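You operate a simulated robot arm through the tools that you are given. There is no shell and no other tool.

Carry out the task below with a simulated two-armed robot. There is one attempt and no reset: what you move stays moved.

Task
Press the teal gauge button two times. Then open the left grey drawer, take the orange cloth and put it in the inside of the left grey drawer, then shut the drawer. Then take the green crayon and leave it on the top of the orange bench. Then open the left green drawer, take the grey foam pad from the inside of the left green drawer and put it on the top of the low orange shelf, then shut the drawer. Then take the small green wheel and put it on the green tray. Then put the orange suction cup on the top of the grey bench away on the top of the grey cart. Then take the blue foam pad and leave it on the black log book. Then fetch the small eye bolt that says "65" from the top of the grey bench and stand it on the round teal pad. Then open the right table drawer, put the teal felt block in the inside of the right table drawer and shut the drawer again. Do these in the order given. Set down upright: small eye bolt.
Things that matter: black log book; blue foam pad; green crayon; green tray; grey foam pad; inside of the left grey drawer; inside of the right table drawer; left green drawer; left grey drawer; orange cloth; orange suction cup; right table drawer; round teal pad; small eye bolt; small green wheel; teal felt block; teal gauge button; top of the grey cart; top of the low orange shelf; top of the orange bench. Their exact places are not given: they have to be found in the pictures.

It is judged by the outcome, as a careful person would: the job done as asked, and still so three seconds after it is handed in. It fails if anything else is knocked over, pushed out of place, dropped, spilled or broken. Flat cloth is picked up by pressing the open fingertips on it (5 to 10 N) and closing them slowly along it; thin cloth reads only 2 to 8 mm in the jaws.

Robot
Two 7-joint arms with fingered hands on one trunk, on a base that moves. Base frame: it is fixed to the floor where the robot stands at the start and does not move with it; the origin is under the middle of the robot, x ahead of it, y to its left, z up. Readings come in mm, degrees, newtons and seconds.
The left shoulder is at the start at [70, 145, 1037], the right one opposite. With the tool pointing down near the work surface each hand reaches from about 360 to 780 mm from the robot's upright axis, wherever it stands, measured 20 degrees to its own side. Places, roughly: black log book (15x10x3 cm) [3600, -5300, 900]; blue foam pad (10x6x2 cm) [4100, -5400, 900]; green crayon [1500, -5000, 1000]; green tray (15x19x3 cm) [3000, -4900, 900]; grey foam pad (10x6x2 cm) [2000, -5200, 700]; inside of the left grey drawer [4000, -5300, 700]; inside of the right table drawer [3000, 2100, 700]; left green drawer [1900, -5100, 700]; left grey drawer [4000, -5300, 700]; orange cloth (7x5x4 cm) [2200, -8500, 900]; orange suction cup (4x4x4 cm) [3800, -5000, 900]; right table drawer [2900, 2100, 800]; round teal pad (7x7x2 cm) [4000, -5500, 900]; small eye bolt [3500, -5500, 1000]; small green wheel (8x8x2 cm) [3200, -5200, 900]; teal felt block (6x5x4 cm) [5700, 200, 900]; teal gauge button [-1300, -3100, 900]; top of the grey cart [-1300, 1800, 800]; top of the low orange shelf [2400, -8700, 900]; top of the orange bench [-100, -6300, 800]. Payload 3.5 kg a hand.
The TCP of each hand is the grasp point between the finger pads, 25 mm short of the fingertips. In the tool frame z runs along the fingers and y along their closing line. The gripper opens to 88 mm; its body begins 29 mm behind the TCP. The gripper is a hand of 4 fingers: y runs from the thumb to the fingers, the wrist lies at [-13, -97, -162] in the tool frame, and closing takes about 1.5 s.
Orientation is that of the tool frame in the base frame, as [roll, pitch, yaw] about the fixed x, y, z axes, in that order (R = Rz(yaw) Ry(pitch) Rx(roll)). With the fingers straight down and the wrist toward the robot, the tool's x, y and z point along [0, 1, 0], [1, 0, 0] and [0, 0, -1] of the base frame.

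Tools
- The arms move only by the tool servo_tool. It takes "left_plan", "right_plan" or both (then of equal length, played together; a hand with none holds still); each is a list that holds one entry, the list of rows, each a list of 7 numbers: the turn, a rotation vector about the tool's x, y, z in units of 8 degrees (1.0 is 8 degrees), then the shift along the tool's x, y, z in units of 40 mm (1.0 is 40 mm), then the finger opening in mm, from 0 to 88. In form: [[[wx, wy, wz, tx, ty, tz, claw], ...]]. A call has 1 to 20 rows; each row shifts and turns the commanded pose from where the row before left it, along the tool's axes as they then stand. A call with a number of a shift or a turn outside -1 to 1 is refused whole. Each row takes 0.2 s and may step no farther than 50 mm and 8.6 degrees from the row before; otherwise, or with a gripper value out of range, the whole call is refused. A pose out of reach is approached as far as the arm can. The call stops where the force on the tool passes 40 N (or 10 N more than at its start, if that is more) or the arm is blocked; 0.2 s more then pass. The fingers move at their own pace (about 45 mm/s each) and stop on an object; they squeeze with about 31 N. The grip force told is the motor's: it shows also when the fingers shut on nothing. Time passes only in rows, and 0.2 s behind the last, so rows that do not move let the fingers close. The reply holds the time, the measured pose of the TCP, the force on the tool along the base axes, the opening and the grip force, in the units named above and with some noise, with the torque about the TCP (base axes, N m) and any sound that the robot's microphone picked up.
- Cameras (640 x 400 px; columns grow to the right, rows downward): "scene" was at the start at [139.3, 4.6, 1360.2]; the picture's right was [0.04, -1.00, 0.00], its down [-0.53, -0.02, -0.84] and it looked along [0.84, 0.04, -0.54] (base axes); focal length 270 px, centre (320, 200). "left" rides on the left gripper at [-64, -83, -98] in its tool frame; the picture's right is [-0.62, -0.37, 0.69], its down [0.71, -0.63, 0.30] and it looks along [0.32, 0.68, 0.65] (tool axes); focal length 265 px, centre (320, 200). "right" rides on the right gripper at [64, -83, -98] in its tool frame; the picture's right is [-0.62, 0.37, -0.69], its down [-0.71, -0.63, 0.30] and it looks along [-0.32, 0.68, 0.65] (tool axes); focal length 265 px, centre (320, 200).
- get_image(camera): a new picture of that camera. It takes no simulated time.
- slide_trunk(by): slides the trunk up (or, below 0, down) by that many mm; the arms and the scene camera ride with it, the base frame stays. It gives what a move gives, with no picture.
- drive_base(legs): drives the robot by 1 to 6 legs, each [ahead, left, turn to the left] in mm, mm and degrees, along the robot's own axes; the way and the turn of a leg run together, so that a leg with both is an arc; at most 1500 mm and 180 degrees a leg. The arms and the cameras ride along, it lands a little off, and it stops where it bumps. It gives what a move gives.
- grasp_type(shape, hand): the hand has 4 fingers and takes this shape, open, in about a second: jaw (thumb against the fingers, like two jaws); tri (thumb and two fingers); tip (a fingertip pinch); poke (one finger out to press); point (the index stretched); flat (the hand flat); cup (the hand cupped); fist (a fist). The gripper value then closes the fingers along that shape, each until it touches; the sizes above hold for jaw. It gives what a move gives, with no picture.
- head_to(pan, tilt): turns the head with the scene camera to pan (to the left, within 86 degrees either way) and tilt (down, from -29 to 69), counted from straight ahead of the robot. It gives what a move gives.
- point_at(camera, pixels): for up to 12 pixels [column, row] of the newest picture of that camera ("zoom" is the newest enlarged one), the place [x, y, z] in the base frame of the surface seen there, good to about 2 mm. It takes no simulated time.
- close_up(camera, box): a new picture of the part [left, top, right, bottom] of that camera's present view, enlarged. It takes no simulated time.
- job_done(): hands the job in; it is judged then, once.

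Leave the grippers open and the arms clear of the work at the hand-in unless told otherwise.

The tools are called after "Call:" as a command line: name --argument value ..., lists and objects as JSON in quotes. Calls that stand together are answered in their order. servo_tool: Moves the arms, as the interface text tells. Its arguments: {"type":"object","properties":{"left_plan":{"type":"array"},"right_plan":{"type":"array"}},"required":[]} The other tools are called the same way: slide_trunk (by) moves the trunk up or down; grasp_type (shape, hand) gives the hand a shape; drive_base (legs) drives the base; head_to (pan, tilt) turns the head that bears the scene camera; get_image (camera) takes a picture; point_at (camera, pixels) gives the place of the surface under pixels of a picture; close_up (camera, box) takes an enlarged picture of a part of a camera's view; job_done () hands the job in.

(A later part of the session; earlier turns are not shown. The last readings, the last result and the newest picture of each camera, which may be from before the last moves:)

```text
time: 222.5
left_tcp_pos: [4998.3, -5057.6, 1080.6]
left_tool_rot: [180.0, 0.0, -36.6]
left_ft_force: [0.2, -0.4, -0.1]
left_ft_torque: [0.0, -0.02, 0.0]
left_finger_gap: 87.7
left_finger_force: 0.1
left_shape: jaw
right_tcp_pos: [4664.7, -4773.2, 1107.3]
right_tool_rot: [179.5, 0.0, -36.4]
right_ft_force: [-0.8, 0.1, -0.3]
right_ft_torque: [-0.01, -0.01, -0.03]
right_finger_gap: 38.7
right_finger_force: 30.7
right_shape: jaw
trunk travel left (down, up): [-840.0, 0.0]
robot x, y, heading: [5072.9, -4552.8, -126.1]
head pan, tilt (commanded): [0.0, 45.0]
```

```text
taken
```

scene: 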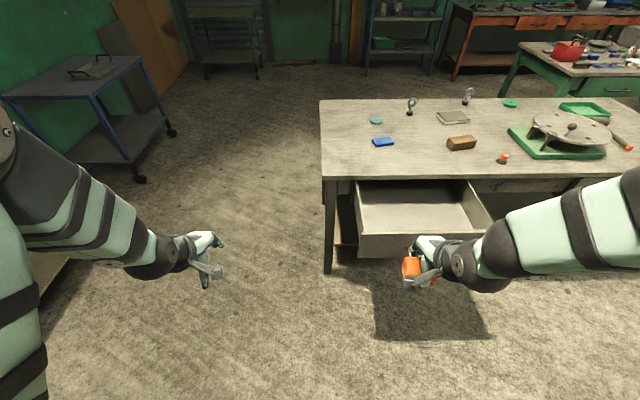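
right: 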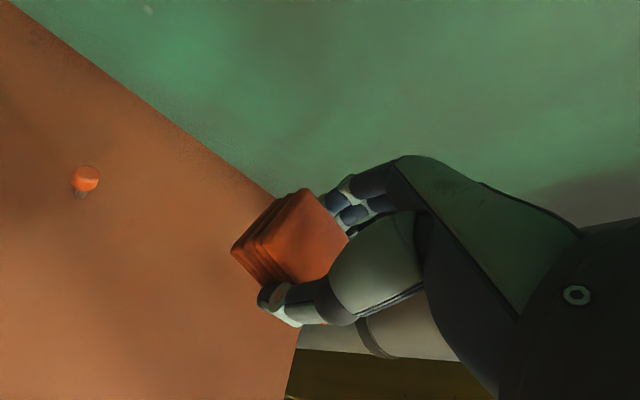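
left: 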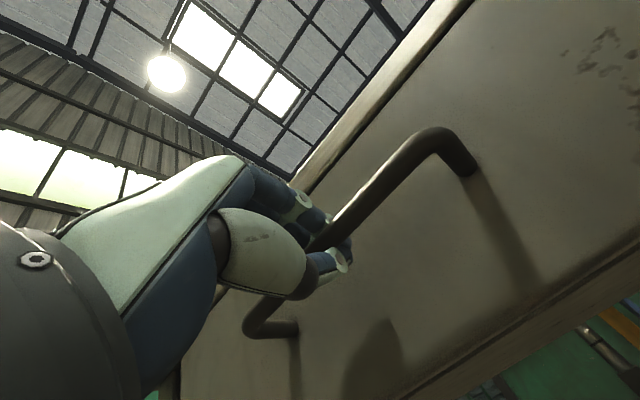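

The drawer is still open as I left it. I measure its inside: front panel top, floor, and sides.

Call:
point_at --camera "scene" --pixels '[[360, 236], [490, 222], [425, 220], [415, 205], [430, 190], [360, 182], [470, 182], [420, 228], [380, 215], [470, 205], [415, 250], [345, 175]]'

```text
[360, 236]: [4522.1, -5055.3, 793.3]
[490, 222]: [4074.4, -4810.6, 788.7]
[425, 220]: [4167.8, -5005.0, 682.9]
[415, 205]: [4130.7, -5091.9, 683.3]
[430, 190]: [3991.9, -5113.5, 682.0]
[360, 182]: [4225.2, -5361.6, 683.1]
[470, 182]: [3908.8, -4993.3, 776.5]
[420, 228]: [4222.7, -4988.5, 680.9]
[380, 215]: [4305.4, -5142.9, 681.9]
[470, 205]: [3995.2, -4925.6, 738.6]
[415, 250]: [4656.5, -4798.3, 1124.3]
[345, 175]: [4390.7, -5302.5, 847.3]
```

The drawer floor is at z≈682, the front panel's top about 800. I'll lay the cloth down near (4205,-5031). I drive 294 mm ahead and 207 mm right.

Call:
drive_base --legs '[[294, -207, 0.7]]'

Call:
head_to --pan -15 --tilt 55

Call:
get_image --camera "scene"

```text
time: 224.8
left_tcp_pos: [4681.3, -5175.2, 1081.9]
left_tool_rot: [179.9, 0.1, -35.4]
left_ft_force: [0.3, 0.4, -0.3]
left_ft_torque: [0.01, 0.02, -0.01]
left_finger_gap: 87.8
left_finger_force: 0.1
left_shape: jaw
right_tcp_pos: [4343.7, -4898.6, 1107.8]
right_tool_rot: [179.5, 0.0, -35.3]
right_ft_force: [-0.3, 0.1, -0.7]
right_ft_torque: [0.01, 0.05, -0.01]
right_finger_gap: 38.3
right_finger_force: 31.7
right_shape: jaw
trunk travel left (down, up): [-840.0, 0.0]
robot x, y, heading: [4745.1, -4669.7, -125.2]
head pan, tilt (commanded): [0.0, 45.0]
```

```text
time: 225.5
left_tcp_pos: [4678.1, -5176.5, 1079.9]
left_tool_rot: [-179.9, 0.0, -35.5]
left_ft_force: [0.8, 0.1, -0.3]
left_ft_torque: [-0.01, -0.03, 0.0]
left_finger_gap: 87.7
left_finger_force: 0.0
left_shape: jaw
right_tcp_pos: [4340.5, -4899.0, 1106.5]
right_tool_rot: [179.6, 0.0, -35.3]
right_ft_force: [0.0, 0.0, -0.3]
right_ft_torque: [0.04, 0.0, 0.01]
right_finger_gap: 38.4
right_finger_force: 30.9
right_shape: jaw
trunk travel left (down, up): [-840.0, 0.0]
robot x, y, heading: [4748.0, -4670.5, -125.6]
head pan, tilt (commanded): [-15.0, 55.0]
```

```text
taken
```

scene: 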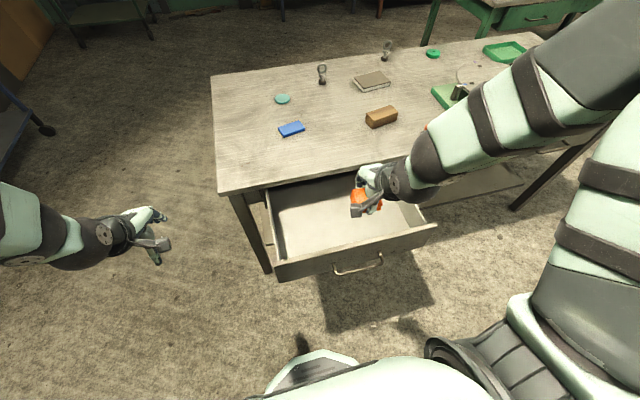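

I move the right hand above the spot (tool x −34, y +186 mm), then lower the trunk by 240 mm.

Call:
servo_tool --right_plan '[[[0, 0, 0, -0.172, 0.93, 0, 20], [0, 0, 0, -0.172, 0.93, 0, 20], [0, 0, 0, -0.172, 0.93, 0, 20], [0, 0, 0, -0.172, 0.93, 0, 20], [0, 0, 0, -0.172, 0.93, 0, 20]]]'

Call:
slide_trunk --by -240

Call:
get_image --camera "scene"

Call:
get_image --camera "right"

```text
time: 226.7
left_tcp_pos: [4678.0, -5178.5, 1080.1]
left_tool_rot: [-179.9, -0.1, -35.5]
left_ft_force: [0.6, -0.2, -0.8]
left_ft_torque: [0.02, 0.01, 0.02]
left_finger_gap: 87.7
left_finger_force: 0.0
left_shape: jaw
right_tcp_pos: [4202.0, -5032.0, 1105.0]
right_tool_rot: [179.7, -0.1, -35.3]
right_ft_force: [0.4, 0.3, -0.4]
right_ft_torque: [-0.01, 0.02, 0.0]
right_finger_gap: 38.6
right_finger_force: 31.3
right_shape: jaw
trunk travel left (down, up): [-840.0, 0.0]
robot x, y, heading: [4743.9, -4672.3, -125.1]
head pan, tilt (commanded): [-15.0, 55.0]
```

```text
time: 229.2
left_tcp_pos: [4679.2, -5176.8, 840.8]
left_tool_rot: [-180.0, -0.1, -35.4]
left_ft_force: [0.2, -0.1, -0.4]
left_ft_torque: [-0.02, 0.01, -0.02]
left_finger_gap: 87.9
left_finger_force: 0.1
left_shape: jaw
right_tcp_pos: [4202.9, -5030.6, 865.6]
right_tool_rot: [179.6, 0.1, -35.3]
right_ft_force: [-0.2, -0.1, -0.7]
right_ft_torque: [0.0, 0.02, -0.02]
right_finger_gap: 38.5
right_finger_force: 30.7
right_shape: jaw
trunk travel left (down, up): [-600.0, 240.0]
robot x, y, heading: [4749.3, -4671.7, -125.3]
head pan, tilt (commanded): [-15.0, 55.0]
```

```text
taken
```

scene: 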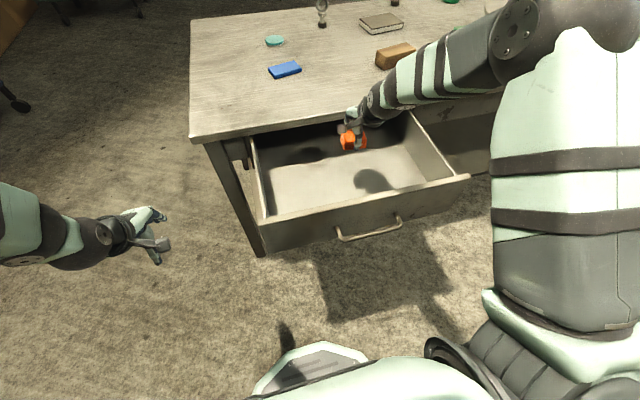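

```text
taken
```

right: 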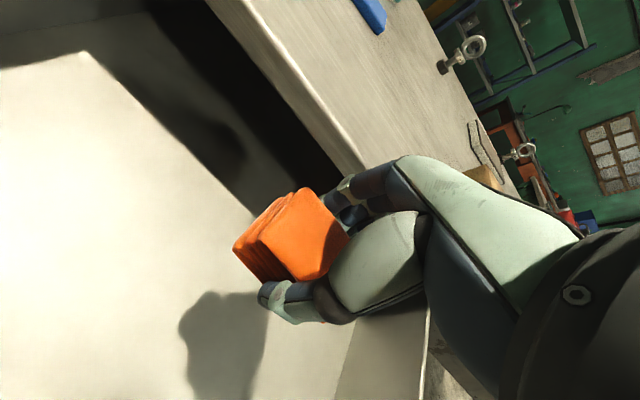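

I shift 20 mm toward the front for clearance from the bench edge and lower 110 mm into the drawer, watching the force.

Call:
servo_tool --right_plan '[[[0, 0, 0, 0, -0.5, 0, 20], [0, 0, 0, 0, 0, 0.7, 20], [0, 0, 0, 0, 0, 0.7, 20], [0, 0, 0, 0, 0, 0.7, 20], [0, 0, 0, 0, 0, 0.65, 20], [0, 0, 0, 0, 0, 0, 20]]]'

Call:
get_image --camera "right"

Call:
close_up --camera "scene" --box '[230, 60, 480, 260]'

```text
time: 230.6
left_tcp_pos: [4680.1, -5176.0, 841.3]
left_tool_rot: [-180.0, 0.0, -35.4]
left_ft_force: [0.6, -0.3, -0.2]
left_ft_torque: [-0.01, -0.02, 0.03]
left_finger_gap: 87.5
left_finger_force: 0.1
left_shape: jaw
right_tcp_pos: [4212.5, -5015.6, 755.6]
right_tool_rot: [179.5, 0.0, -35.3]
right_ft_force: [-1.0, 0.5, -0.7]
right_ft_torque: [-0.02, 0.03, 0.0]
right_finger_gap: 38.5
right_finger_force: 31.4
right_shape: jaw
trunk travel left (down, up): [-600.0, 240.0]
robot x, y, heading: [4747.5, -4670.1, -125.2]
head pan, tilt (commanded): [-15.0, 55.0]
```

```text
taken
```

right: 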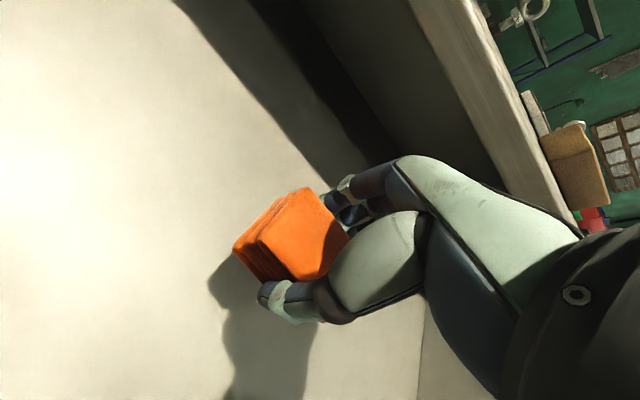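

```text
2.00 times, centred on (355, 160) of scene
```

zoom: 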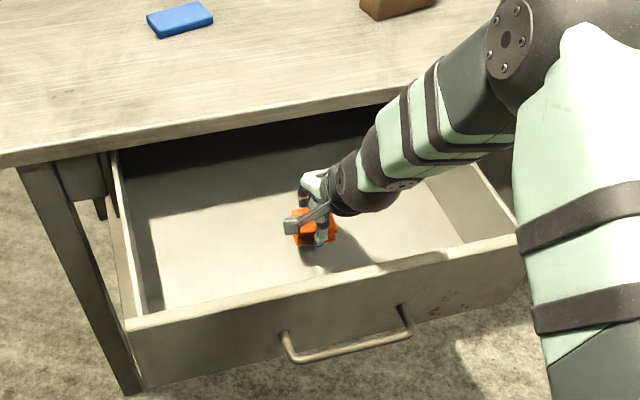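

Clear so far. I lower 39 mm more so the cloth just touches the drawer floor.

Call:
servo_tool --right_plan '[[[0, 0, 0, 0, 0, 0.4, 20], [0, 0, 0, 0, 0, 0.3, 20], [0, 0, 0, 0, 0, 0.27, 20], [0, 0, 0, 0, 0, 0, 20]]]'

Call:
get_image --camera "right"

```text
time: 231.6
left_tcp_pos: [4680.3, -5176.3, 840.2]
left_tool_rot: [180.0, 0.0, -35.4]
left_ft_force: [0.2, -0.6, -0.3]
left_ft_torque: [0.0, -0.02, 0.02]
left_finger_gap: 87.6
left_finger_force: 0.0
left_shape: jaw
right_tcp_pos: [4214.1, -5015.3, 719.3]
right_tool_rot: [179.5, 0.1, -35.4]
right_ft_force: [-0.5, 0.0, -0.2]
right_ft_torque: [0.02, -0.02, 0.02]
right_finger_gap: 38.3
right_finger_force: 30.5
right_shape: jaw
trunk travel left (down, up): [-600.0, 240.0]
robot x, y, heading: [4748.9, -4672.3, -125.2]
head pan, tilt (commanded): [-15.0, 55.0]
```

```text
taken
```

right: 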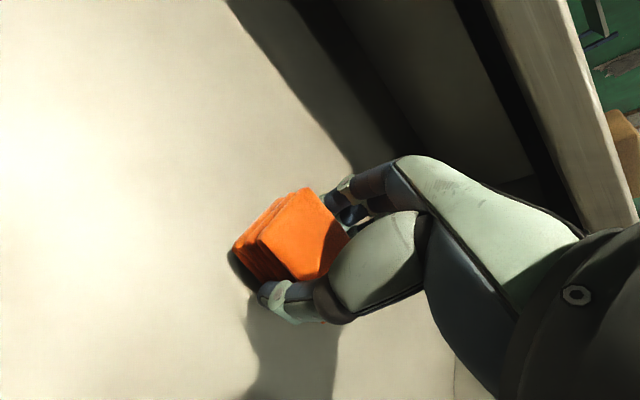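

I lower another 6 mm and open the fingers.

Call:
servo_tool --right_plan '[[[0, 0, 0, 0, 0, 0.15, 20], [0, 0, 0, 0, 0, 0, 35], [0, 0, 0, 0, 0, 0, 50], [0, 0, 0, 0, 0, 0, 70], [0, 0, 0, 0, 0, 0, 80], [0, 0, 0, 0, 0, 0, 80], [0, 0, 0, 0, 0, 0, 80]]]'

Call:
get_image --camera "right"

```text
time: 233.2
left_tcp_pos: [4678.6, -5176.1, 840.8]
left_tool_rot: [-180.0, 0.0, -35.6]
left_ft_force: [0.7, 0.0, -0.9]
left_ft_torque: [0.02, -0.04, 0.0]
left_finger_gap: 87.9
left_finger_force: 0.1
left_shape: jaw
right_tcp_pos: [4214.7, -5015.4, 712.1]
right_tool_rot: [179.5, 0.1, -35.3]
right_ft_force: [0.3, 0.2, 0.3]
right_ft_torque: [-0.02, -0.02, 0.02]
right_finger_gap: 80.1
right_finger_force: 0.0
right_shape: jaw
trunk travel left (down, up): [-600.0, 240.0]
robot x, y, heading: [4747.9, -4671.3, -125.4]
head pan, tilt (commanded): [-15.0, 55.0]
```

```text
taken
```

right: 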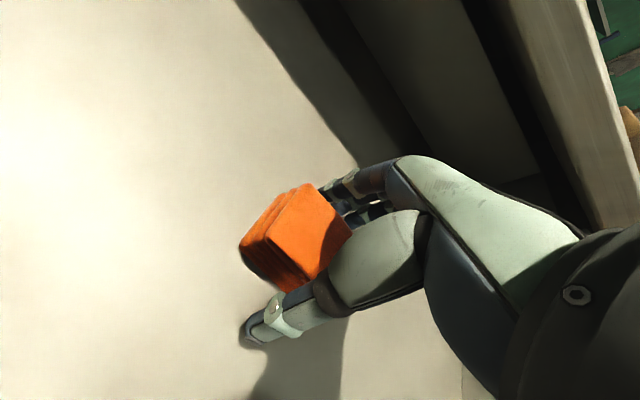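

The cloth rests on the drawer floor. I raise the hand straight up by 160 mm and check.

Call:
servo_tool --right_plan '[[[0, 0, 0, 0, 0, -0.4, 80], [0, 0, 0, 0, 0, -0.8, 80], [0, 0, 0, 0, 0, -1, 80], [0, 0, 0, 0, 0, -1, 80], [0, 0, 0, 0, 0, -1, 80]]]'

Call:
get_image --camera "right"

Call:
get_image --camera "scene"

```text
time: 234.4
left_tcp_pos: [4679.7, -5176.8, 841.4]
left_tool_rot: [179.9, -0.1, -35.5]
left_ft_force: [-0.1, 1.0, -0.3]
left_ft_torque: [0.02, 0.03, 0.03]
left_finger_gap: 88.0
left_finger_force: 0.1
left_shape: jaw
right_tcp_pos: [4218.0, -5012.5, 879.0]
right_tool_rot: [179.7, 0.0, -35.3]
right_ft_force: [-0.5, -0.3, 0.1]
right_ft_torque: [-0.01, 0.0, 0.01]
right_finger_gap: 79.8
right_finger_force: 0.1
right_shape: jaw
trunk travel left (down, up): [-600.0, 240.0]
robot x, y, heading: [4747.4, -4671.4, -125.3]
head pan, tilt (commanded): [-15.0, 55.0]
```

```text
taken
```

right: 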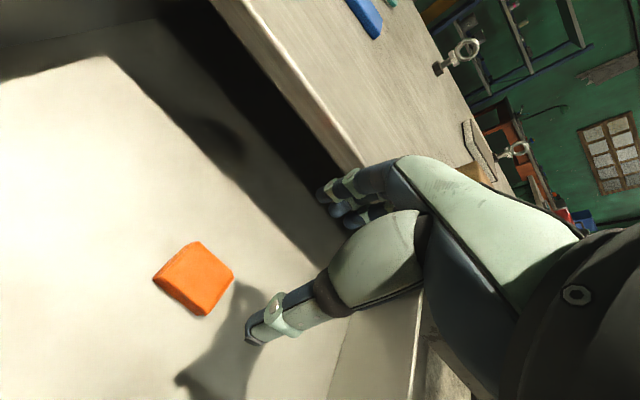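

```text
taken
```

scene: 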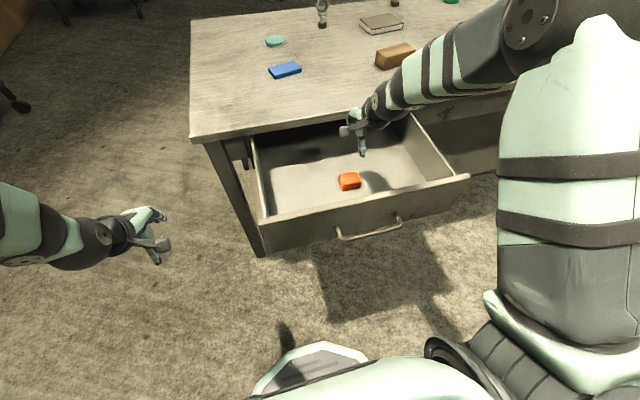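

The cloth lies in the drawer. To shut it I will push on the handle bar. I drive back 230 mm so that the raised hand passes over the front panel to stand in front of it.

Call:
drive_base --legs '[[-250, 0, 0]]'

Call:
head_to --pan -15 --tilt 50

Call:
get_image --camera "scene"

```text
time: 236.2
left_tcp_pos: [4822.7, -4971.8, 840.3]
left_tool_rot: [-179.9, -0.1, -35.6]
left_ft_force: [-0.8, -0.7, 0.0]
left_ft_torque: [-0.02, -0.01, 0.01]
left_finger_gap: 87.6
left_finger_force: 0.1
left_shape: jaw
right_tcp_pos: [4360.7, -4808.9, 878.9]
right_tool_rot: [179.6, 0.0, -35.4]
right_ft_force: [0.5, 0.1, 1.0]
right_ft_torque: [0.0, -0.03, 0.02]
right_finger_gap: 79.9
right_finger_force: 0.0
right_shape: jaw
trunk travel left (down, up): [-600.0, 240.0]
robot x, y, heading: [4895.7, -4469.3, -125.2]
head pan, tilt (commanded): [-15.0, 55.0]
```

```text
time: 236.9
left_tcp_pos: [4823.2, -4971.1, 841.3]
left_tool_rot: [180.0, 0.0, -35.7]
left_ft_force: [-0.7, 0.4, 0.5]
left_ft_torque: [0.02, 0.02, 0.01]
left_finger_gap: 87.5
left_finger_force: 0.0
left_shape: jaw
right_tcp_pos: [4361.5, -4808.4, 880.0]
right_tool_rot: [179.5, 0.0, -35.3]
right_ft_force: [-0.3, 0.9, -0.4]
right_ft_torque: [0.0, 0.01, 0.01]
right_finger_gap: 79.9
right_finger_force: 0.0
right_shape: jaw
trunk travel left (down, up): [-600.0, 240.0]
robot x, y, heading: [4888.8, -4470.5, -125.7]
head pan, tilt (commanded): [-15.0, 50.0]
```

```text
taken
```

scene: 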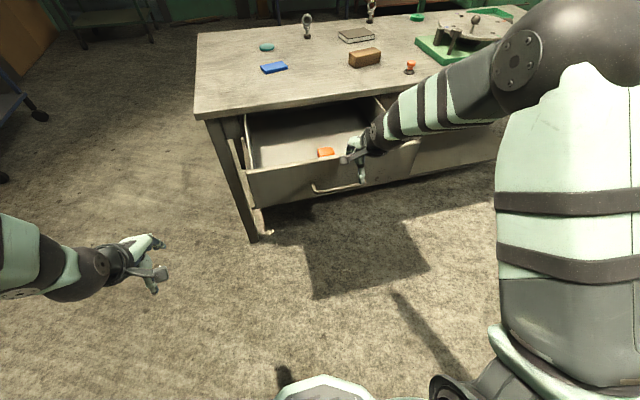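

The hand is 60 mm in front of the handle, sideways at its middle. I close the fingers, move back 20 mm, and lower to the handle's height (TCP z≈742).

Call:
servo_tool --right_plan '[[[0, 0, 0, 0, -0.5, 0, 40], [0, 0, 0, 0, 0, 0, 0], [0, 0, 0, 0, 0, 0.5, 0], [0, 0, 0, 0, 0, 0.8, 0], [0, 0, 0, 0, 0, 0.8, 0], [0, 0, 0, 0, 0, 0.8, 0], [0, 0, 0, 0, 0, 0.55, 0], [0, 0, 0, 0, 0, 0, 0]]]'

Call:
get_image --camera "right"

Call:
close_up --camera "scene" --box '[220, 80, 460, 240]'

```text
time: 238.7
left_tcp_pos: [4823.9, -4972.8, 840.9]
left_tool_rot: [180.0, 0.0, -35.6]
left_ft_force: [0.1, -0.6, 0.7]
left_ft_torque: [0.0, 0.01, -0.01]
left_finger_gap: 87.8
left_finger_force: 0.0
left_shape: jaw
right_tcp_pos: [4372.3, -4792.9, 741.1]
right_tool_rot: [179.5, 0.0, -35.4]
right_ft_force: [-1.0, 0.0, -0.8]
right_ft_torque: [0.01, 0.0, -0.05]
right_finger_gap: 0.1
right_finger_force: 31.3
right_shape: jaw
trunk travel left (down, up): [-600.0, 240.0]
robot x, y, heading: [4893.3, -4468.5, -125.4]
head pan, tilt (commanded): [-15.0, 50.0]
```

```text
taken
```

right: 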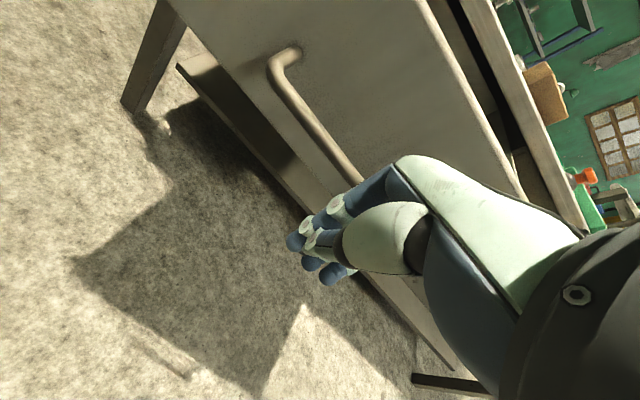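

```text
2.50 times, centred on (340, 160) of scene
```

zoom: 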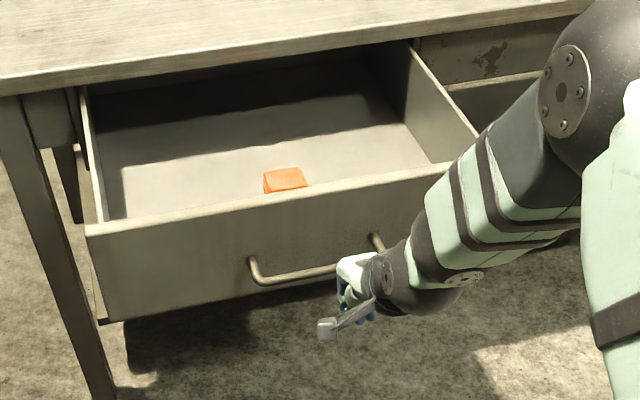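

The closed hand is right in front of the handle. I push forward 140 mm with the arm.

Call:
servo_tool --right_plan '[[[0, 0, 0, 0, 0.4, 0, 0], [0, 0, 0, 0, 0.5, 0, 0], [0, 0, 0, 0, 0.5, 0, 0], [0, 0, 0, 0, 0.5, 0, 0], [0, 0, 0, 0, 0.5, 0, 0], [0, 0, 0, 0, 0.5, 0, 0], [0, 0, 0, 0, 0.5, 0, 0]]]'

Call:
get_image --camera "scene"

```text
time: 240.3
left_tcp_pos: [4822.3, -4971.9, 839.9]
left_tool_rot: [-179.9, 0.0, -35.7]
left_ft_force: [0.3, 0.9, 0.0]
left_ft_torque: [0.0, 0.01, 0.01]
left_finger_gap: 87.9
left_finger_force: 0.0
left_shape: jaw
right_tcp_pos: [4290.6, -4905.0, 745.3]
right_tool_rot: [179.4, 0.0, -35.4]
right_ft_force: [-0.3, -0.8, 0.4]
right_ft_torque: [0.0, -0.01, -0.01]
right_finger_gap: 0.0
right_finger_force: 30.7
right_shape: jaw
trunk travel left (down, up): [-600.0, 240.0]
robot x, y, heading: [4890.3, -4469.9, -125.3]
head pan, tilt (commanded): [-15.0, 50.0]
```

```text
taken
```

scene: 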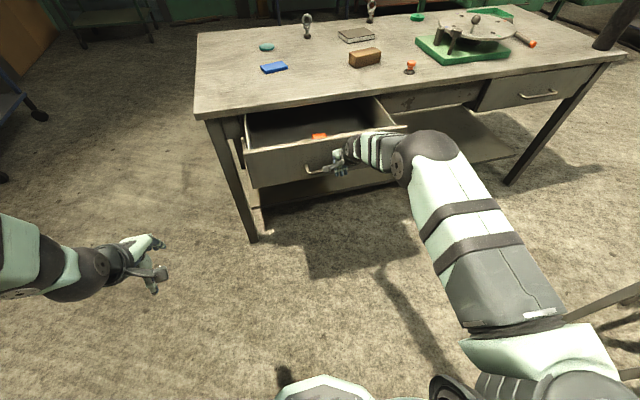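

The drawer is closing. Now I drive the base forward 120 mm to go on pushing.

Call:
drive_base --legs '[[120, 0, 0]]'

Call:
get_image --camera "scene"

```text
time: 241.5
left_tcp_pos: [4752.9, -5069.6, 840.9]
left_tool_rot: [179.9, 0.1, -35.6]
left_ft_force: [-0.2, 0.5, -0.1]
left_ft_torque: [-0.01, 0.0, 0.03]
left_finger_gap: 87.9
left_finger_force: 0.1
left_shape: jaw
right_tcp_pos: [4221.5, -5002.8, 744.6]
right_tool_rot: [179.6, 0.1, -35.4]
right_ft_force: [0.0, 1.0, -0.5]
right_ft_torque: [-0.02, 0.0, 0.0]
right_finger_gap: 0.0
right_finger_force: 31.5
right_shape: jaw
trunk travel left (down, up): [-600.0, 240.0]
robot x, y, heading: [4824.0, -4567.0, -125.5]
head pan, tilt (commanded): [-15.0, 50.0]
```

```text
taken
```

scene: 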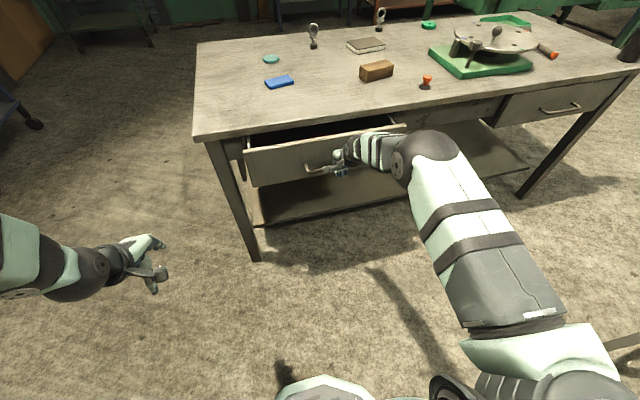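

Almost shut. I drive 60 mm more, then finish with small arm steps while watching the force.

Call:
drive_base --legs '[[55, 0, 0]]'

Call:
servo_tool --right_plan '[[[0, 0, 0, 0, 0.15, 0, 0], [0, 0, 0, 0, 0.15, 0, 0], [0, 0, 0, 0, 0, 0, 0]]]'

Call:
close_up --camera "scene" --box '[190, 90, 430, 240]'

```text
time: 242.5
left_tcp_pos: [4721.0, -5113.8, 840.5]
left_tool_rot: [-179.9, 0.0, -35.7]
left_ft_force: [0.5, 0.3, -0.6]
left_ft_torque: [0.01, 0.02, -0.03]
left_finger_gap: 87.9
left_finger_force: 0.1
left_shape: jaw
right_tcp_pos: [4190.0, -5046.5, 744.6]
right_tool_rot: [179.4, 0.0, -35.5]
right_ft_force: [0.3, 0.3, 0.0]
right_ft_torque: [-0.02, -0.01, 0.01]
right_finger_gap: 0.1
right_finger_force: 30.8
right_shape: jaw
trunk travel left (down, up): [-600.0, 240.0]
robot x, y, heading: [4789.7, -4612.8, -125.7]
head pan, tilt (commanded): [-15.0, 50.0]
```

```text
time: 243.3
left_tcp_pos: [4720.1, -5114.2, 841.7]
left_tool_rot: [180.0, -0.1, -35.7]
left_ft_force: [-0.9, 0.2, 0.2]
left_ft_torque: [0.02, 0.04, 0.0]
left_finger_gap: 87.7
left_finger_force: 0.0
left_shape: jaw
right_tcp_pos: [4181.3, -5056.2, 744.9]
right_tool_rot: [179.5, 0.0, -35.4]
right_ft_force: [-0.4, -0.1, -0.3]
right_ft_torque: [0.04, -0.02, 0.03]
right_finger_gap: 0.1
right_finger_force: 31.0
right_shape: jaw
trunk travel left (down, up): [-600.0, 240.0]
robot x, y, heading: [4790.9, -4611.4, -125.6]
head pan, tilt (commanded): [-15.0, 50.0]
```

```text
2.67 times, centred on (310, 165) of scene
```

zoom: 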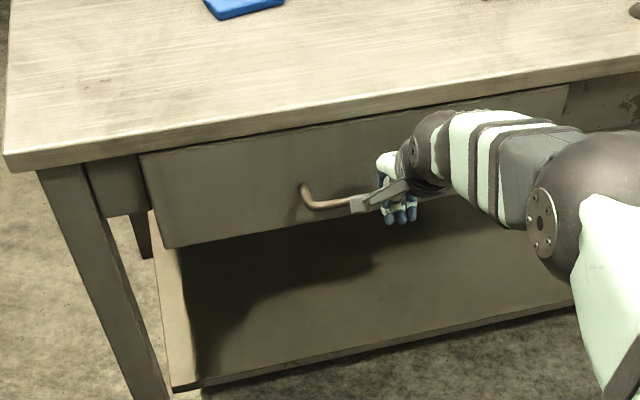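

Nearly shut. I push in 4 mm steps until the force rises.

Call:
servo_tool --right_plan '[[[0, 0, 0, 0, 0.1, 0, 0], [0, 0, 0, 0, 0.1, 0, 0], [0, 0, 0, 0, 0.1, 0, 0], [0, 0, 0, 0, 0.1, 0, 0], [0, 0, 0, 0, 0, 0, 0]]]'

Call:
close_up --camera "scene" --box '[190, 90, 430, 240]'

```text
time: 244.5
left_tcp_pos: [4719.6, -5114.5, 840.8]
left_tool_rot: [180.0, 0.0, -35.7]
left_ft_force: [0.1, -1.4, -0.6]
left_ft_torque: [0.0, -0.02, 0.03]
left_finger_gap: 87.7
left_finger_force: 0.1
left_shape: jaw
right_tcp_pos: [4173.6, -5069.0, 745.7]
right_tool_rot: [179.6, 0.0, -35.6]
right_ft_force: [1.7, 2.4, 2.0]
right_ft_torque: [0.02, 0.0, 0.02]
right_finger_gap: 0.0
right_finger_force: 30.9
right_shape: jaw
trunk travel left (down, up): [-600.0, 240.0]
robot x, y, heading: [4794.8, -4607.1, -125.7]
head pan, tilt (commanded): [-15.0, 50.0]
```

```text
2.67 times, centred on (310, 165) of scene
```

zoom: 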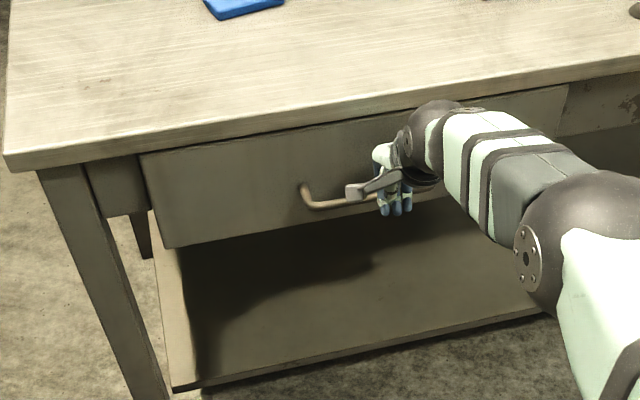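

Call:
point_at --camera "zoom" --pixels '[[200, 200], [260, 180], [240, 140], [110, 190], [310, 205]]'

Call:
servo_tool --right_plan '[[[0, 0, 0, 0, 0.1, 0, 0], [0, 0, 0, 0, 0.1, 0, 0], [0, 0, 0, 0, 0.1, 0, 0], [0, 0, 0, 0, 0, 0, 0]]]'

```text
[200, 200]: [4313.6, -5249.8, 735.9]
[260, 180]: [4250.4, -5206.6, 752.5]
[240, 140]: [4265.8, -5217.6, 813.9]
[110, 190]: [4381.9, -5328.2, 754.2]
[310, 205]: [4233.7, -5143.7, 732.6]
```

```text
time: 245.5
left_tcp_pos: [4721.8, -5112.0, 843.5]
left_tool_rot: [179.8, 0.0, -35.7]
left_ft_force: [-0.5, 0.2, -0.3]
left_ft_torque: [0.04, -0.02, -0.03]
left_finger_gap: 87.9
left_finger_force: 0.2
left_shape: jaw
right_tcp_pos: [4168.4, -5074.9, 748.8]
right_tool_rot: [179.5, -0.1, -35.4]
right_ft_force: [16.5, 21.7, 7.6]
right_ft_torque: [0.27, -0.21, -0.03]
right_finger_gap: 0.0
right_finger_force: 31.0
right_shape: jaw
trunk travel left (down, up): [-600.0, 240.0]
robot x, y, heading: [4790.6, -4609.3, -125.4]
head pan, tilt (commanded): [-15.0, 50.0]
```

The drawer is at its stop (27 N) and its face is back at its original plane: shut. I back the hand away and raise it.

Call:
servo_tool --right_plan '[[[0, 0, 0, 0, -0.6, 0, 0], [0, 0, 0, 0, -0.8, 0, 0], [0, 0, 0, 0, -0.8, 0, 0], [0, 0, 0, 0, -0.8, 0, 20], [0, 0, 0, 0, -0.8, 0, 88], [0, 0, 0, 0, -0.8, -0.5, 88], [0, 0, 0, 0, -0.5, -0.8, 88], [0, 0, 0, 0, 0, -0.8, 88]]]'

Call:
get_image --camera "scene"

```text
time: 247.3
left_tcp_pos: [4720.5, -5114.1, 841.2]
left_tool_rot: [-179.9, 0.1, -35.8]
left_ft_force: [0.5, 0.2, 0.1]
left_ft_torque: [0.0, 0.01, 0.01]
left_finger_gap: 87.9
left_finger_force: 0.1
left_shape: jaw
right_tcp_pos: [4283.8, -4914.6, 825.4]
right_tool_rot: [179.5, 0.0, -35.4]
right_ft_force: [1.5, -0.1, 0.2]
right_ft_torque: [0.02, 0.03, 0.02]
right_finger_gap: 81.7
right_finger_force: 0.0
right_shape: jaw
trunk travel left (down, up): [-600.0, 240.0]
robot x, y, heading: [4786.1, -4610.3, -125.4]
head pan, tilt (commanded): [-15.0, 50.0]
```

```text
taken
```

scene: 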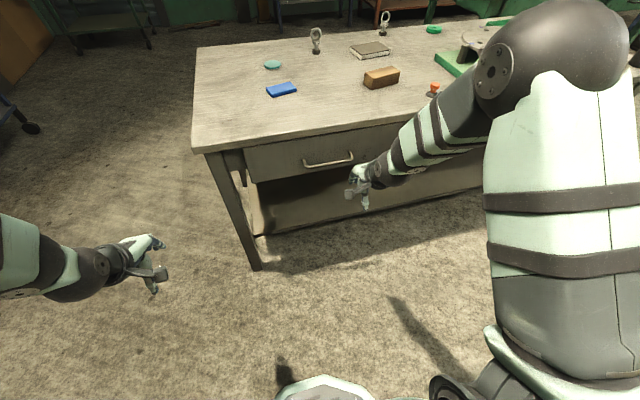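

The drawer is shut with the cloth inside; bench items are untouched. Next is the green crayon on the green bench. I raise the trunk again and drive back through the corridor.

Call:
slide_trunk --by 240

Call:
drive_base --legs '[[-60, 0, 0], [0, 0, -85.6], [778, 450, 0], [1400, 0, 0]]'

```text
time: 249.8
left_tcp_pos: [4719.9, -5114.2, 1080.3]
left_tool_rot: [180.0, 0.0, -35.7]
left_ft_force: [0.2, 0.1, 0.4]
left_ft_torque: [0.0, -0.05, -0.04]
left_finger_gap: 88.0
left_finger_force: 0.0
left_shape: jaw
right_tcp_pos: [4283.0, -4915.5, 1066.6]
right_tool_rot: [179.4, 0.0, -35.5]
right_ft_force: [0.2, -1.0, 0.3]
right_ft_torque: [-0.03, 0.03, -0.02]
right_finger_gap: 87.9
right_finger_force: 0.0
right_shape: jaw
trunk travel left (down, up): [-840.0, 0.0]
robot x, y, heading: [4787.7, -4613.0, -125.9]
head pan, tilt (commanded): [-15.0, 50.0]
```

```text
time: 265.3
left_tcp_pos: [2210.9, -3828.1, 1080.9]
left_tool_rot: [180.0, 0.0, -119.8]
left_ft_force: [-0.1, -0.9, 0.8]
left_ft_torque: [-0.03, 0.0, -0.04]
left_finger_gap: 87.6
left_finger_force: 0.1
left_shape: jaw
right_tcp_pos: [2363.2, -3372.8, 1067.4]
right_tool_rot: [179.5, 0.0, -119.6]
right_ft_force: [-0.5, 0.1, 0.3]
right_ft_torque: [-0.02, -0.05, 0.0]
right_finger_gap: 87.5
right_finger_force: 0.0
right_shape: jaw
trunk travel left (down, up): [-840.0, 0.0]
robot x, y, heading: [2715.1, -3849.5, 150.5]
head pan, tilt (commanded): [-15.0, 50.0]
```

At (2715,-3850). I turn left to face the green bench and look.

Call:
drive_base --legs '[[0, 0, 84.1]]'

Call:
head_to --pan -10 --tilt 25

Call:
get_image --camera "scene"

```text
time: 269.3
left_tcp_pos: [2647.2, -4349.1, 1081.0]
left_tool_rot: [-179.9, 0.0, -36.0]
left_ft_force: [0.8, -0.5, -0.1]
left_ft_torque: [0.02, -0.01, 0.0]
left_finger_gap: 87.7
left_finger_force: 0.1
left_shape: jaw
right_tcp_pos: [2211.0, -4150.4, 1066.8]
right_tool_rot: [179.5, 0.0, -35.6]
right_ft_force: [0.1, -0.8, 0.6]
right_ft_torque: [-0.01, -0.01, 0.03]
right_finger_gap: 87.5
right_finger_force: 0.1
right_shape: jaw
trunk travel left (down, up): [-840.0, 0.0]
robot x, y, heading: [2721.3, -3847.9, -125.5]
head pan, tilt (commanded): [-15.0, 50.0]
```

```text
time: 270.2
left_tcp_pos: [2647.8, -4350.1, 1079.9]
left_tool_rot: [-180.0, -0.1, -35.8]
left_ft_force: [-0.3, -0.1, -0.4]
left_ft_torque: [-0.02, -0.01, -0.01]
left_finger_gap: 87.9
left_finger_force: 0.1
left_shape: jaw
right_tcp_pos: [2211.2, -4148.9, 1066.7]
right_tool_rot: [179.5, -0.1, -35.7]
right_ft_force: [0.7, 0.3, -0.5]
right_ft_torque: [-0.01, -0.01, 0.0]
right_finger_gap: 87.7
right_finger_force: 0.0
right_shape: jaw
trunk travel left (down, up): [-840.0, 0.0]
robot x, y, heading: [2719.0, -3845.4, -125.7]
head pan, tilt (commanded): [-10.0, 25.0]
```

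```text
taken
```

scene: 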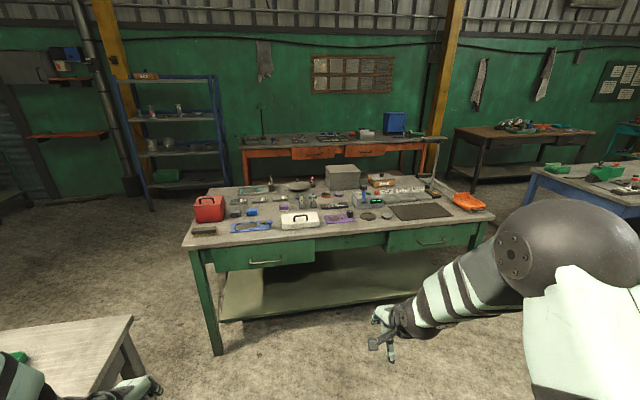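

I see the green bench with two drawers and many things on it. I zoom to find the green crayon.

Call:
close_up --camera "scene" --box '[180, 155, 350, 250]'

Call:
close_up --camera "scene" --box '[320, 155, 500, 250]'

```text
3.76 times, centred on (265, 202) of scene
```

zoom: 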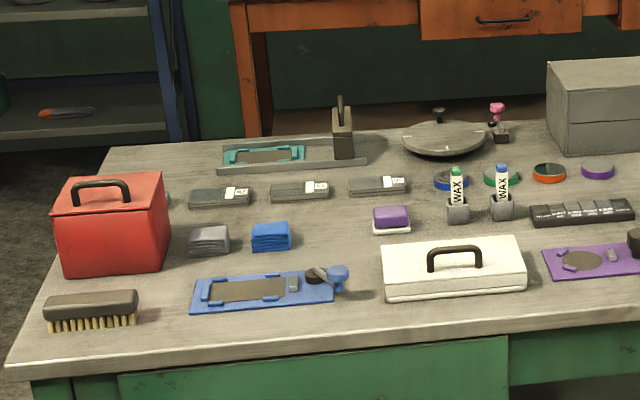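

```text
3.56 times, centred on (410, 202) of scene
```

zoom: 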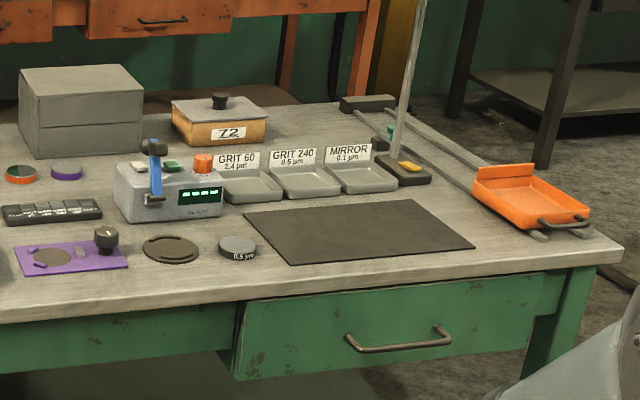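

The green "WAX" crayon stands in a small grey holder (left of the blue one). I enlarge it and measure.

Call:
close_up --camera "scene" --box '[270, 180, 350, 230]'

Call:
point_at --camera "zoom" --pixels '[[247, 128], [247, 160], [247, 205], [245, 240], [340, 130], [340, 205], [460, 160], [205, 165], [120, 225], [300, 310], [560, 230]]'

```text
8.00 times, centred on (310, 205) of scene
```

zoom: 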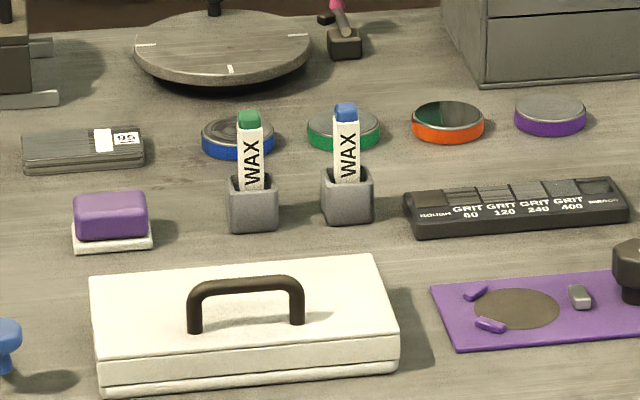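

```text
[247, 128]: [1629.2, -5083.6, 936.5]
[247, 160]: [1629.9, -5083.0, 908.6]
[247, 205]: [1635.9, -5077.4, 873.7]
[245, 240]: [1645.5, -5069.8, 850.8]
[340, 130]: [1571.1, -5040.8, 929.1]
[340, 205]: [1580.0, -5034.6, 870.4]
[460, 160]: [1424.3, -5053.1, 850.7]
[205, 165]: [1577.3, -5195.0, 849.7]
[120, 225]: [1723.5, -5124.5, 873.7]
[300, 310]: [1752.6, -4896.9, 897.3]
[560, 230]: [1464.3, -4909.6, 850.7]
```

The green crayon is at about (1629,-5084), its top z≈947, holder top ≈885. I check the lamp and the bench edges before driving in.

Call:
get_image --camera "scene"

Call:
point_at --camera "scene" --pixels '[[434, 195], [437, 160], [440, 130], [425, 110], [184, 246], [493, 217], [265, 262], [435, 243], [340, 165], [380, 177], [466, 200], [250, 185]]'

Call:
close_up --camera "scene" --box '[360, 90, 520, 220]'

```text
taken
```

scene: 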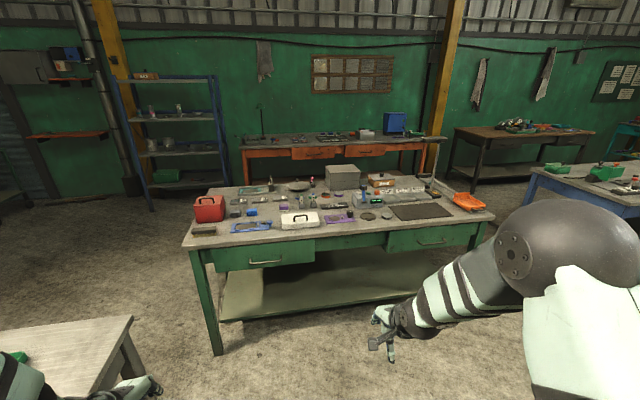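

```text
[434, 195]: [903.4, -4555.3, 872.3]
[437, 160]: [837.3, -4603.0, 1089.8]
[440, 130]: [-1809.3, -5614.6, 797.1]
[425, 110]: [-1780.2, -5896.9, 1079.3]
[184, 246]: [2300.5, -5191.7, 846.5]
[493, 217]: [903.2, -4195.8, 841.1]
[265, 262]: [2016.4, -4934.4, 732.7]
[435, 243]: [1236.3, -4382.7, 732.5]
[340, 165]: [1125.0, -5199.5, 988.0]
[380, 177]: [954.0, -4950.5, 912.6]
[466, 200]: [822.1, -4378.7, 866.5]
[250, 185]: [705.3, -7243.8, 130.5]
```

```text
3.08 times, centred on (440, 155) of scene
```

zoom: 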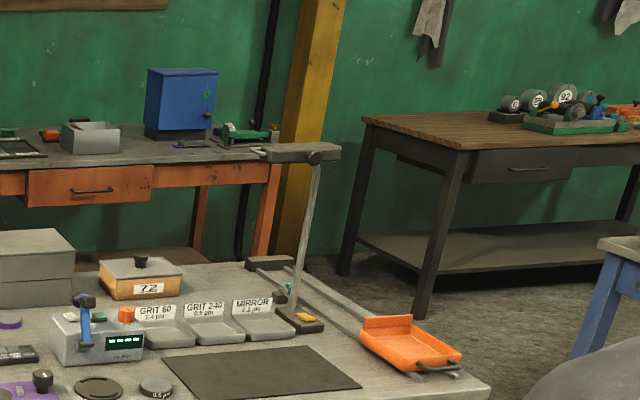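

The bench edge runs from (903,-4196) to (2300,-5192). I drive to about (1817,-4442) so the crayon is 630 mm ahead and to my left.

Call:
drive_base --legs '[[960, -384, 0.3]]'

Call:
head_to --pan 15 --tilt 50

Call:
get_image --camera "scene"

```text
time: 275.5
left_tcp_pos: [1789.1, -4914.3, 1080.5]
left_tool_rot: [180.0, 0.1, -34.9]
left_ft_force: [-0.4, -0.6, -0.1]
left_ft_torque: [-0.02, -0.01, -0.01]
left_finger_gap: 87.8
left_finger_force: 0.0
left_shape: jaw
right_tcp_pos: [1347.8, -4721.0, 1065.5]
right_tool_rot: [179.5, 0.1, -34.7]
right_ft_force: [-0.8, 0.3, 0.1]
right_ft_torque: [0.0, 0.02, 0.03]
right_finger_gap: 87.5
right_finger_force: 0.0
right_shape: jaw
trunk travel left (down, up): [-840.0, 0.0]
robot x, y, heading: [1849.8, -4408.8, -124.7]
head pan, tilt (commanded): [-10.0, 25.0]
```

```text
time: 276.4
left_tcp_pos: [1786.5, -4914.4, 1080.7]
left_tool_rot: [-179.8, 0.1, -34.9]
left_ft_force: [0.6, -1.0, 0.0]
left_ft_torque: [-0.04, 0.01, -0.01]
left_finger_gap: 87.7
left_finger_force: 0.0
left_shape: jaw
right_tcp_pos: [1347.5, -4722.3, 1066.4]
right_tool_rot: [179.5, -0.1, -34.8]
right_ft_force: [-0.6, 1.0, 0.1]
right_ft_torque: [0.05, 0.01, -0.03]
right_finger_gap: 87.5
right_finger_force: 0.1
right_shape: jaw
trunk travel left (down, up): [-840.0, 0.0]
robot x, y, heading: [1850.5, -4406.1, -124.7]
head pan, tilt (commanded): [15.0, 50.0]
```

```text
taken
```

scene: 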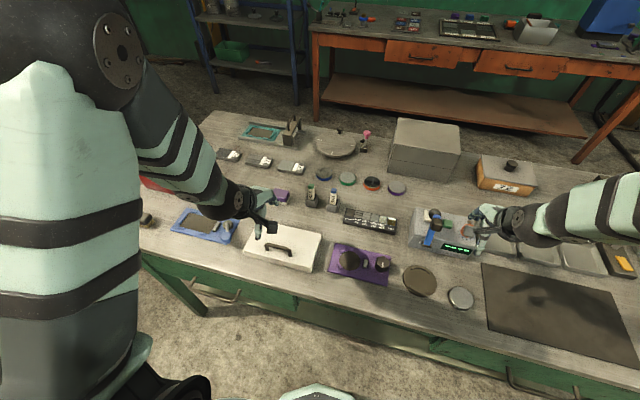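

The crayon is at (311,192), just right of the left hand. I enlarge and measure it precisely.

Call:
close_up --camera "scene" --box '[280, 170, 360, 220]'

Call:
point_at --camera "zoom" --pixels '[[247, 125], [247, 145], [250, 180], [252, 230], [252, 270], [237, 165], [262, 165], [420, 165], [420, 200], [250, 116]]'

```text
8.00 times, centred on (320, 195) of scene
```

zoom: 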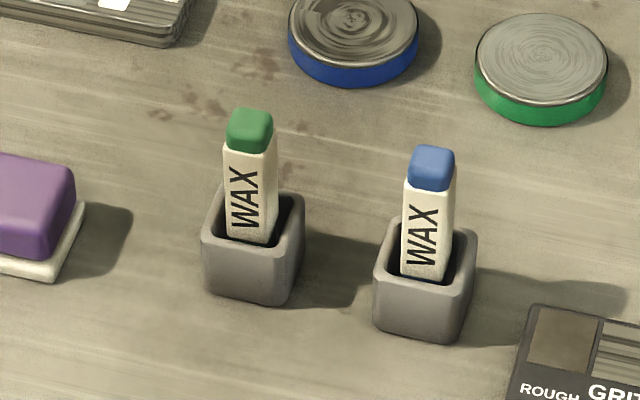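

```text
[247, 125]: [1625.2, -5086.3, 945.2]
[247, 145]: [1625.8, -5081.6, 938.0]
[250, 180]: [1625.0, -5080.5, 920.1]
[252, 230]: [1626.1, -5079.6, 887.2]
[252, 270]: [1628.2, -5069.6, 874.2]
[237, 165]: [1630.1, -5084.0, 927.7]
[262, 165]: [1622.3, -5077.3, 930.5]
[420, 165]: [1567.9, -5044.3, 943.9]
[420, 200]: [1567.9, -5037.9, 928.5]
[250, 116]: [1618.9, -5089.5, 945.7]
```

Crayon centre ≈ (1621,-5086), top 946. I move the left hand above it (x −37.5, y +235 mm).

Call:
servo_tool --left_plan '[[[0, 0, 0, -0.156, 0.98, 0, 88], [0, 0, 0, -0.156, 0.98, 0, 88], [0, 0, 0, -0.156, 0.98, 0, 88], [0, 0, 0, -0.156, 0.98, 0, 88], [0, 0, 0, -0.156, 0.98, 0, 88], [0, 0, 0, -0.156, 0.98, 0, 60], [0, 0, 0, 0, 0, 0, 60], [0, 0, 0, 0, 0, 0, 60]]]'

Call:
get_image --camera "left"

```text
time: 278.2
left_tcp_pos: [1624.3, -5086.2, 1078.6]
left_tool_rot: [-179.9, 0.1, -34.9]
left_ft_force: [0.2, -0.6, -0.1]
left_ft_torque: [-0.01, -0.01, 0.04]
left_finger_gap: 60.4
left_finger_force: 0.2
left_shape: jaw
right_tcp_pos: [1347.8, -4720.5, 1065.6]
right_tool_rot: [179.5, -0.1, -34.7]
right_ft_force: [-0.2, -0.3, 0.1]
right_ft_torque: [0.02, 0.01, 0.0]
right_finger_gap: 87.4
right_finger_force: 0.1
right_shape: jaw
trunk travel left (down, up): [-840.0, 0.0]
robot x, y, heading: [1850.5, -4410.1, -124.6]
head pan, tilt (commanded): [15.0, 50.0]
```

```text
taken
```

left: 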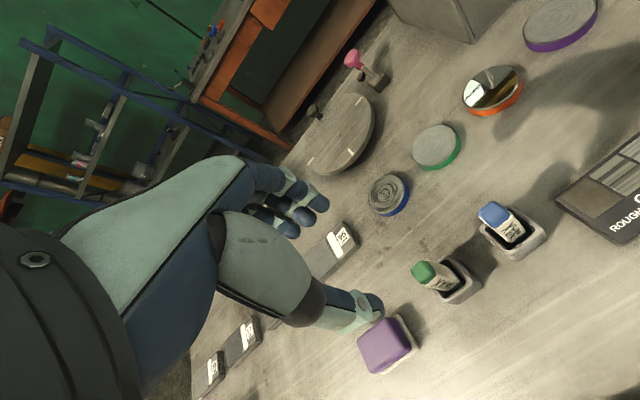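

The view matches the computed place (crayon top at (423,271)). I lower 150 mm.

Call:
servo_tool --left_plan '[[[0, 0, 0, -0.05, 0, 0.9, 60], [0, 0, 0, 0, 0, 0.9, 60], [0, 0, 0, 0, 0, 0.9, 60], [0, 0, 0, 0, 0, 0.6, 60], [0, 0, 0, 0, 0, 0.4, 60], [0, 0, 0, 0, 0, 0, 60]]]'

Call:
get_image --camera "left"

Call:
close_up --camera "scene" --box '[260, 150, 380, 225]'

```text
time: 279.6
left_tcp_pos: [1621.6, -5083.1, 934.3]
left_tool_rot: [180.0, 0.1, -35.0]
left_ft_force: [0.1, -0.6, -0.8]
left_ft_torque: [0.0, 0.0, 0.01]
left_finger_gap: 60.3
left_finger_force: 0.0
left_shape: jaw
right_tcp_pos: [1347.6, -4720.9, 1066.4]
right_tool_rot: [179.5, 0.1, -34.7]
right_ft_force: [-1.0, -0.5, -0.6]
right_ft_torque: [0.01, -0.02, -0.01]
right_finger_gap: 87.7
right_finger_force: 0.1
right_shape: jaw
trunk travel left (down, up): [-840.0, 0.0]
robot x, y, heading: [1851.2, -4410.0, -124.5]
head pan, tilt (commanded): [15.0, 50.0]
```

```text
taken
```

left: 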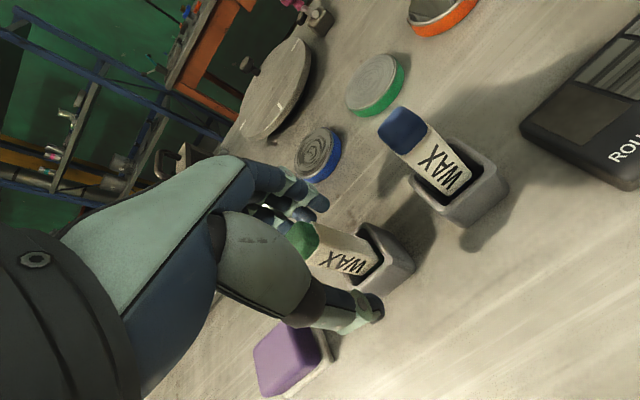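

```text
5.33 times, centred on (320, 188) of scene
```

zoom: 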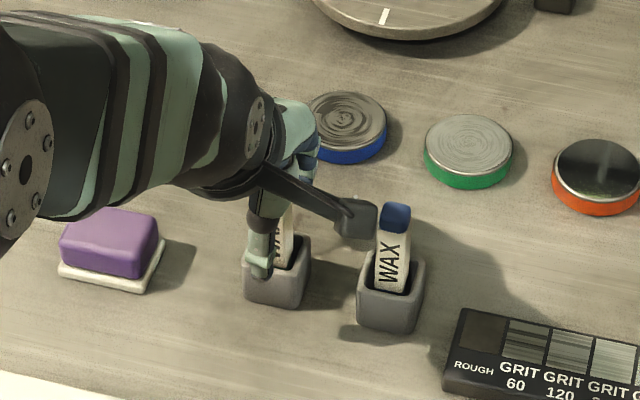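

The thumb looks a bit left of the crayon; I measure both.

Call:
point_at --camera "zoom" --pixels '[[258, 270], [262, 235], [256, 250], [282, 250], [290, 230], [305, 165], [275, 195]]'

Call:
close_up --camera "left" --box '[220, 160, 440, 340]'

```text
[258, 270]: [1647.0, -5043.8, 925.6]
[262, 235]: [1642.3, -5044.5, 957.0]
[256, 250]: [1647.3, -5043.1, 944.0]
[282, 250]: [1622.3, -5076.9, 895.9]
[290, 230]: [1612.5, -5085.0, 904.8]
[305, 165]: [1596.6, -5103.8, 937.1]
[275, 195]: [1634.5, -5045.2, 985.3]
```

```text
2.22 times, centred on (330, 250) of left
```

zoom: 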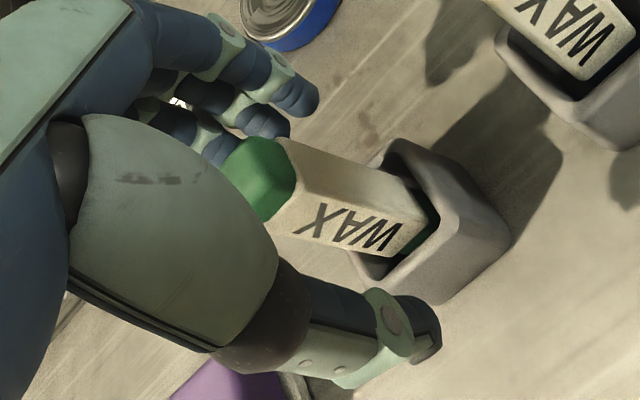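

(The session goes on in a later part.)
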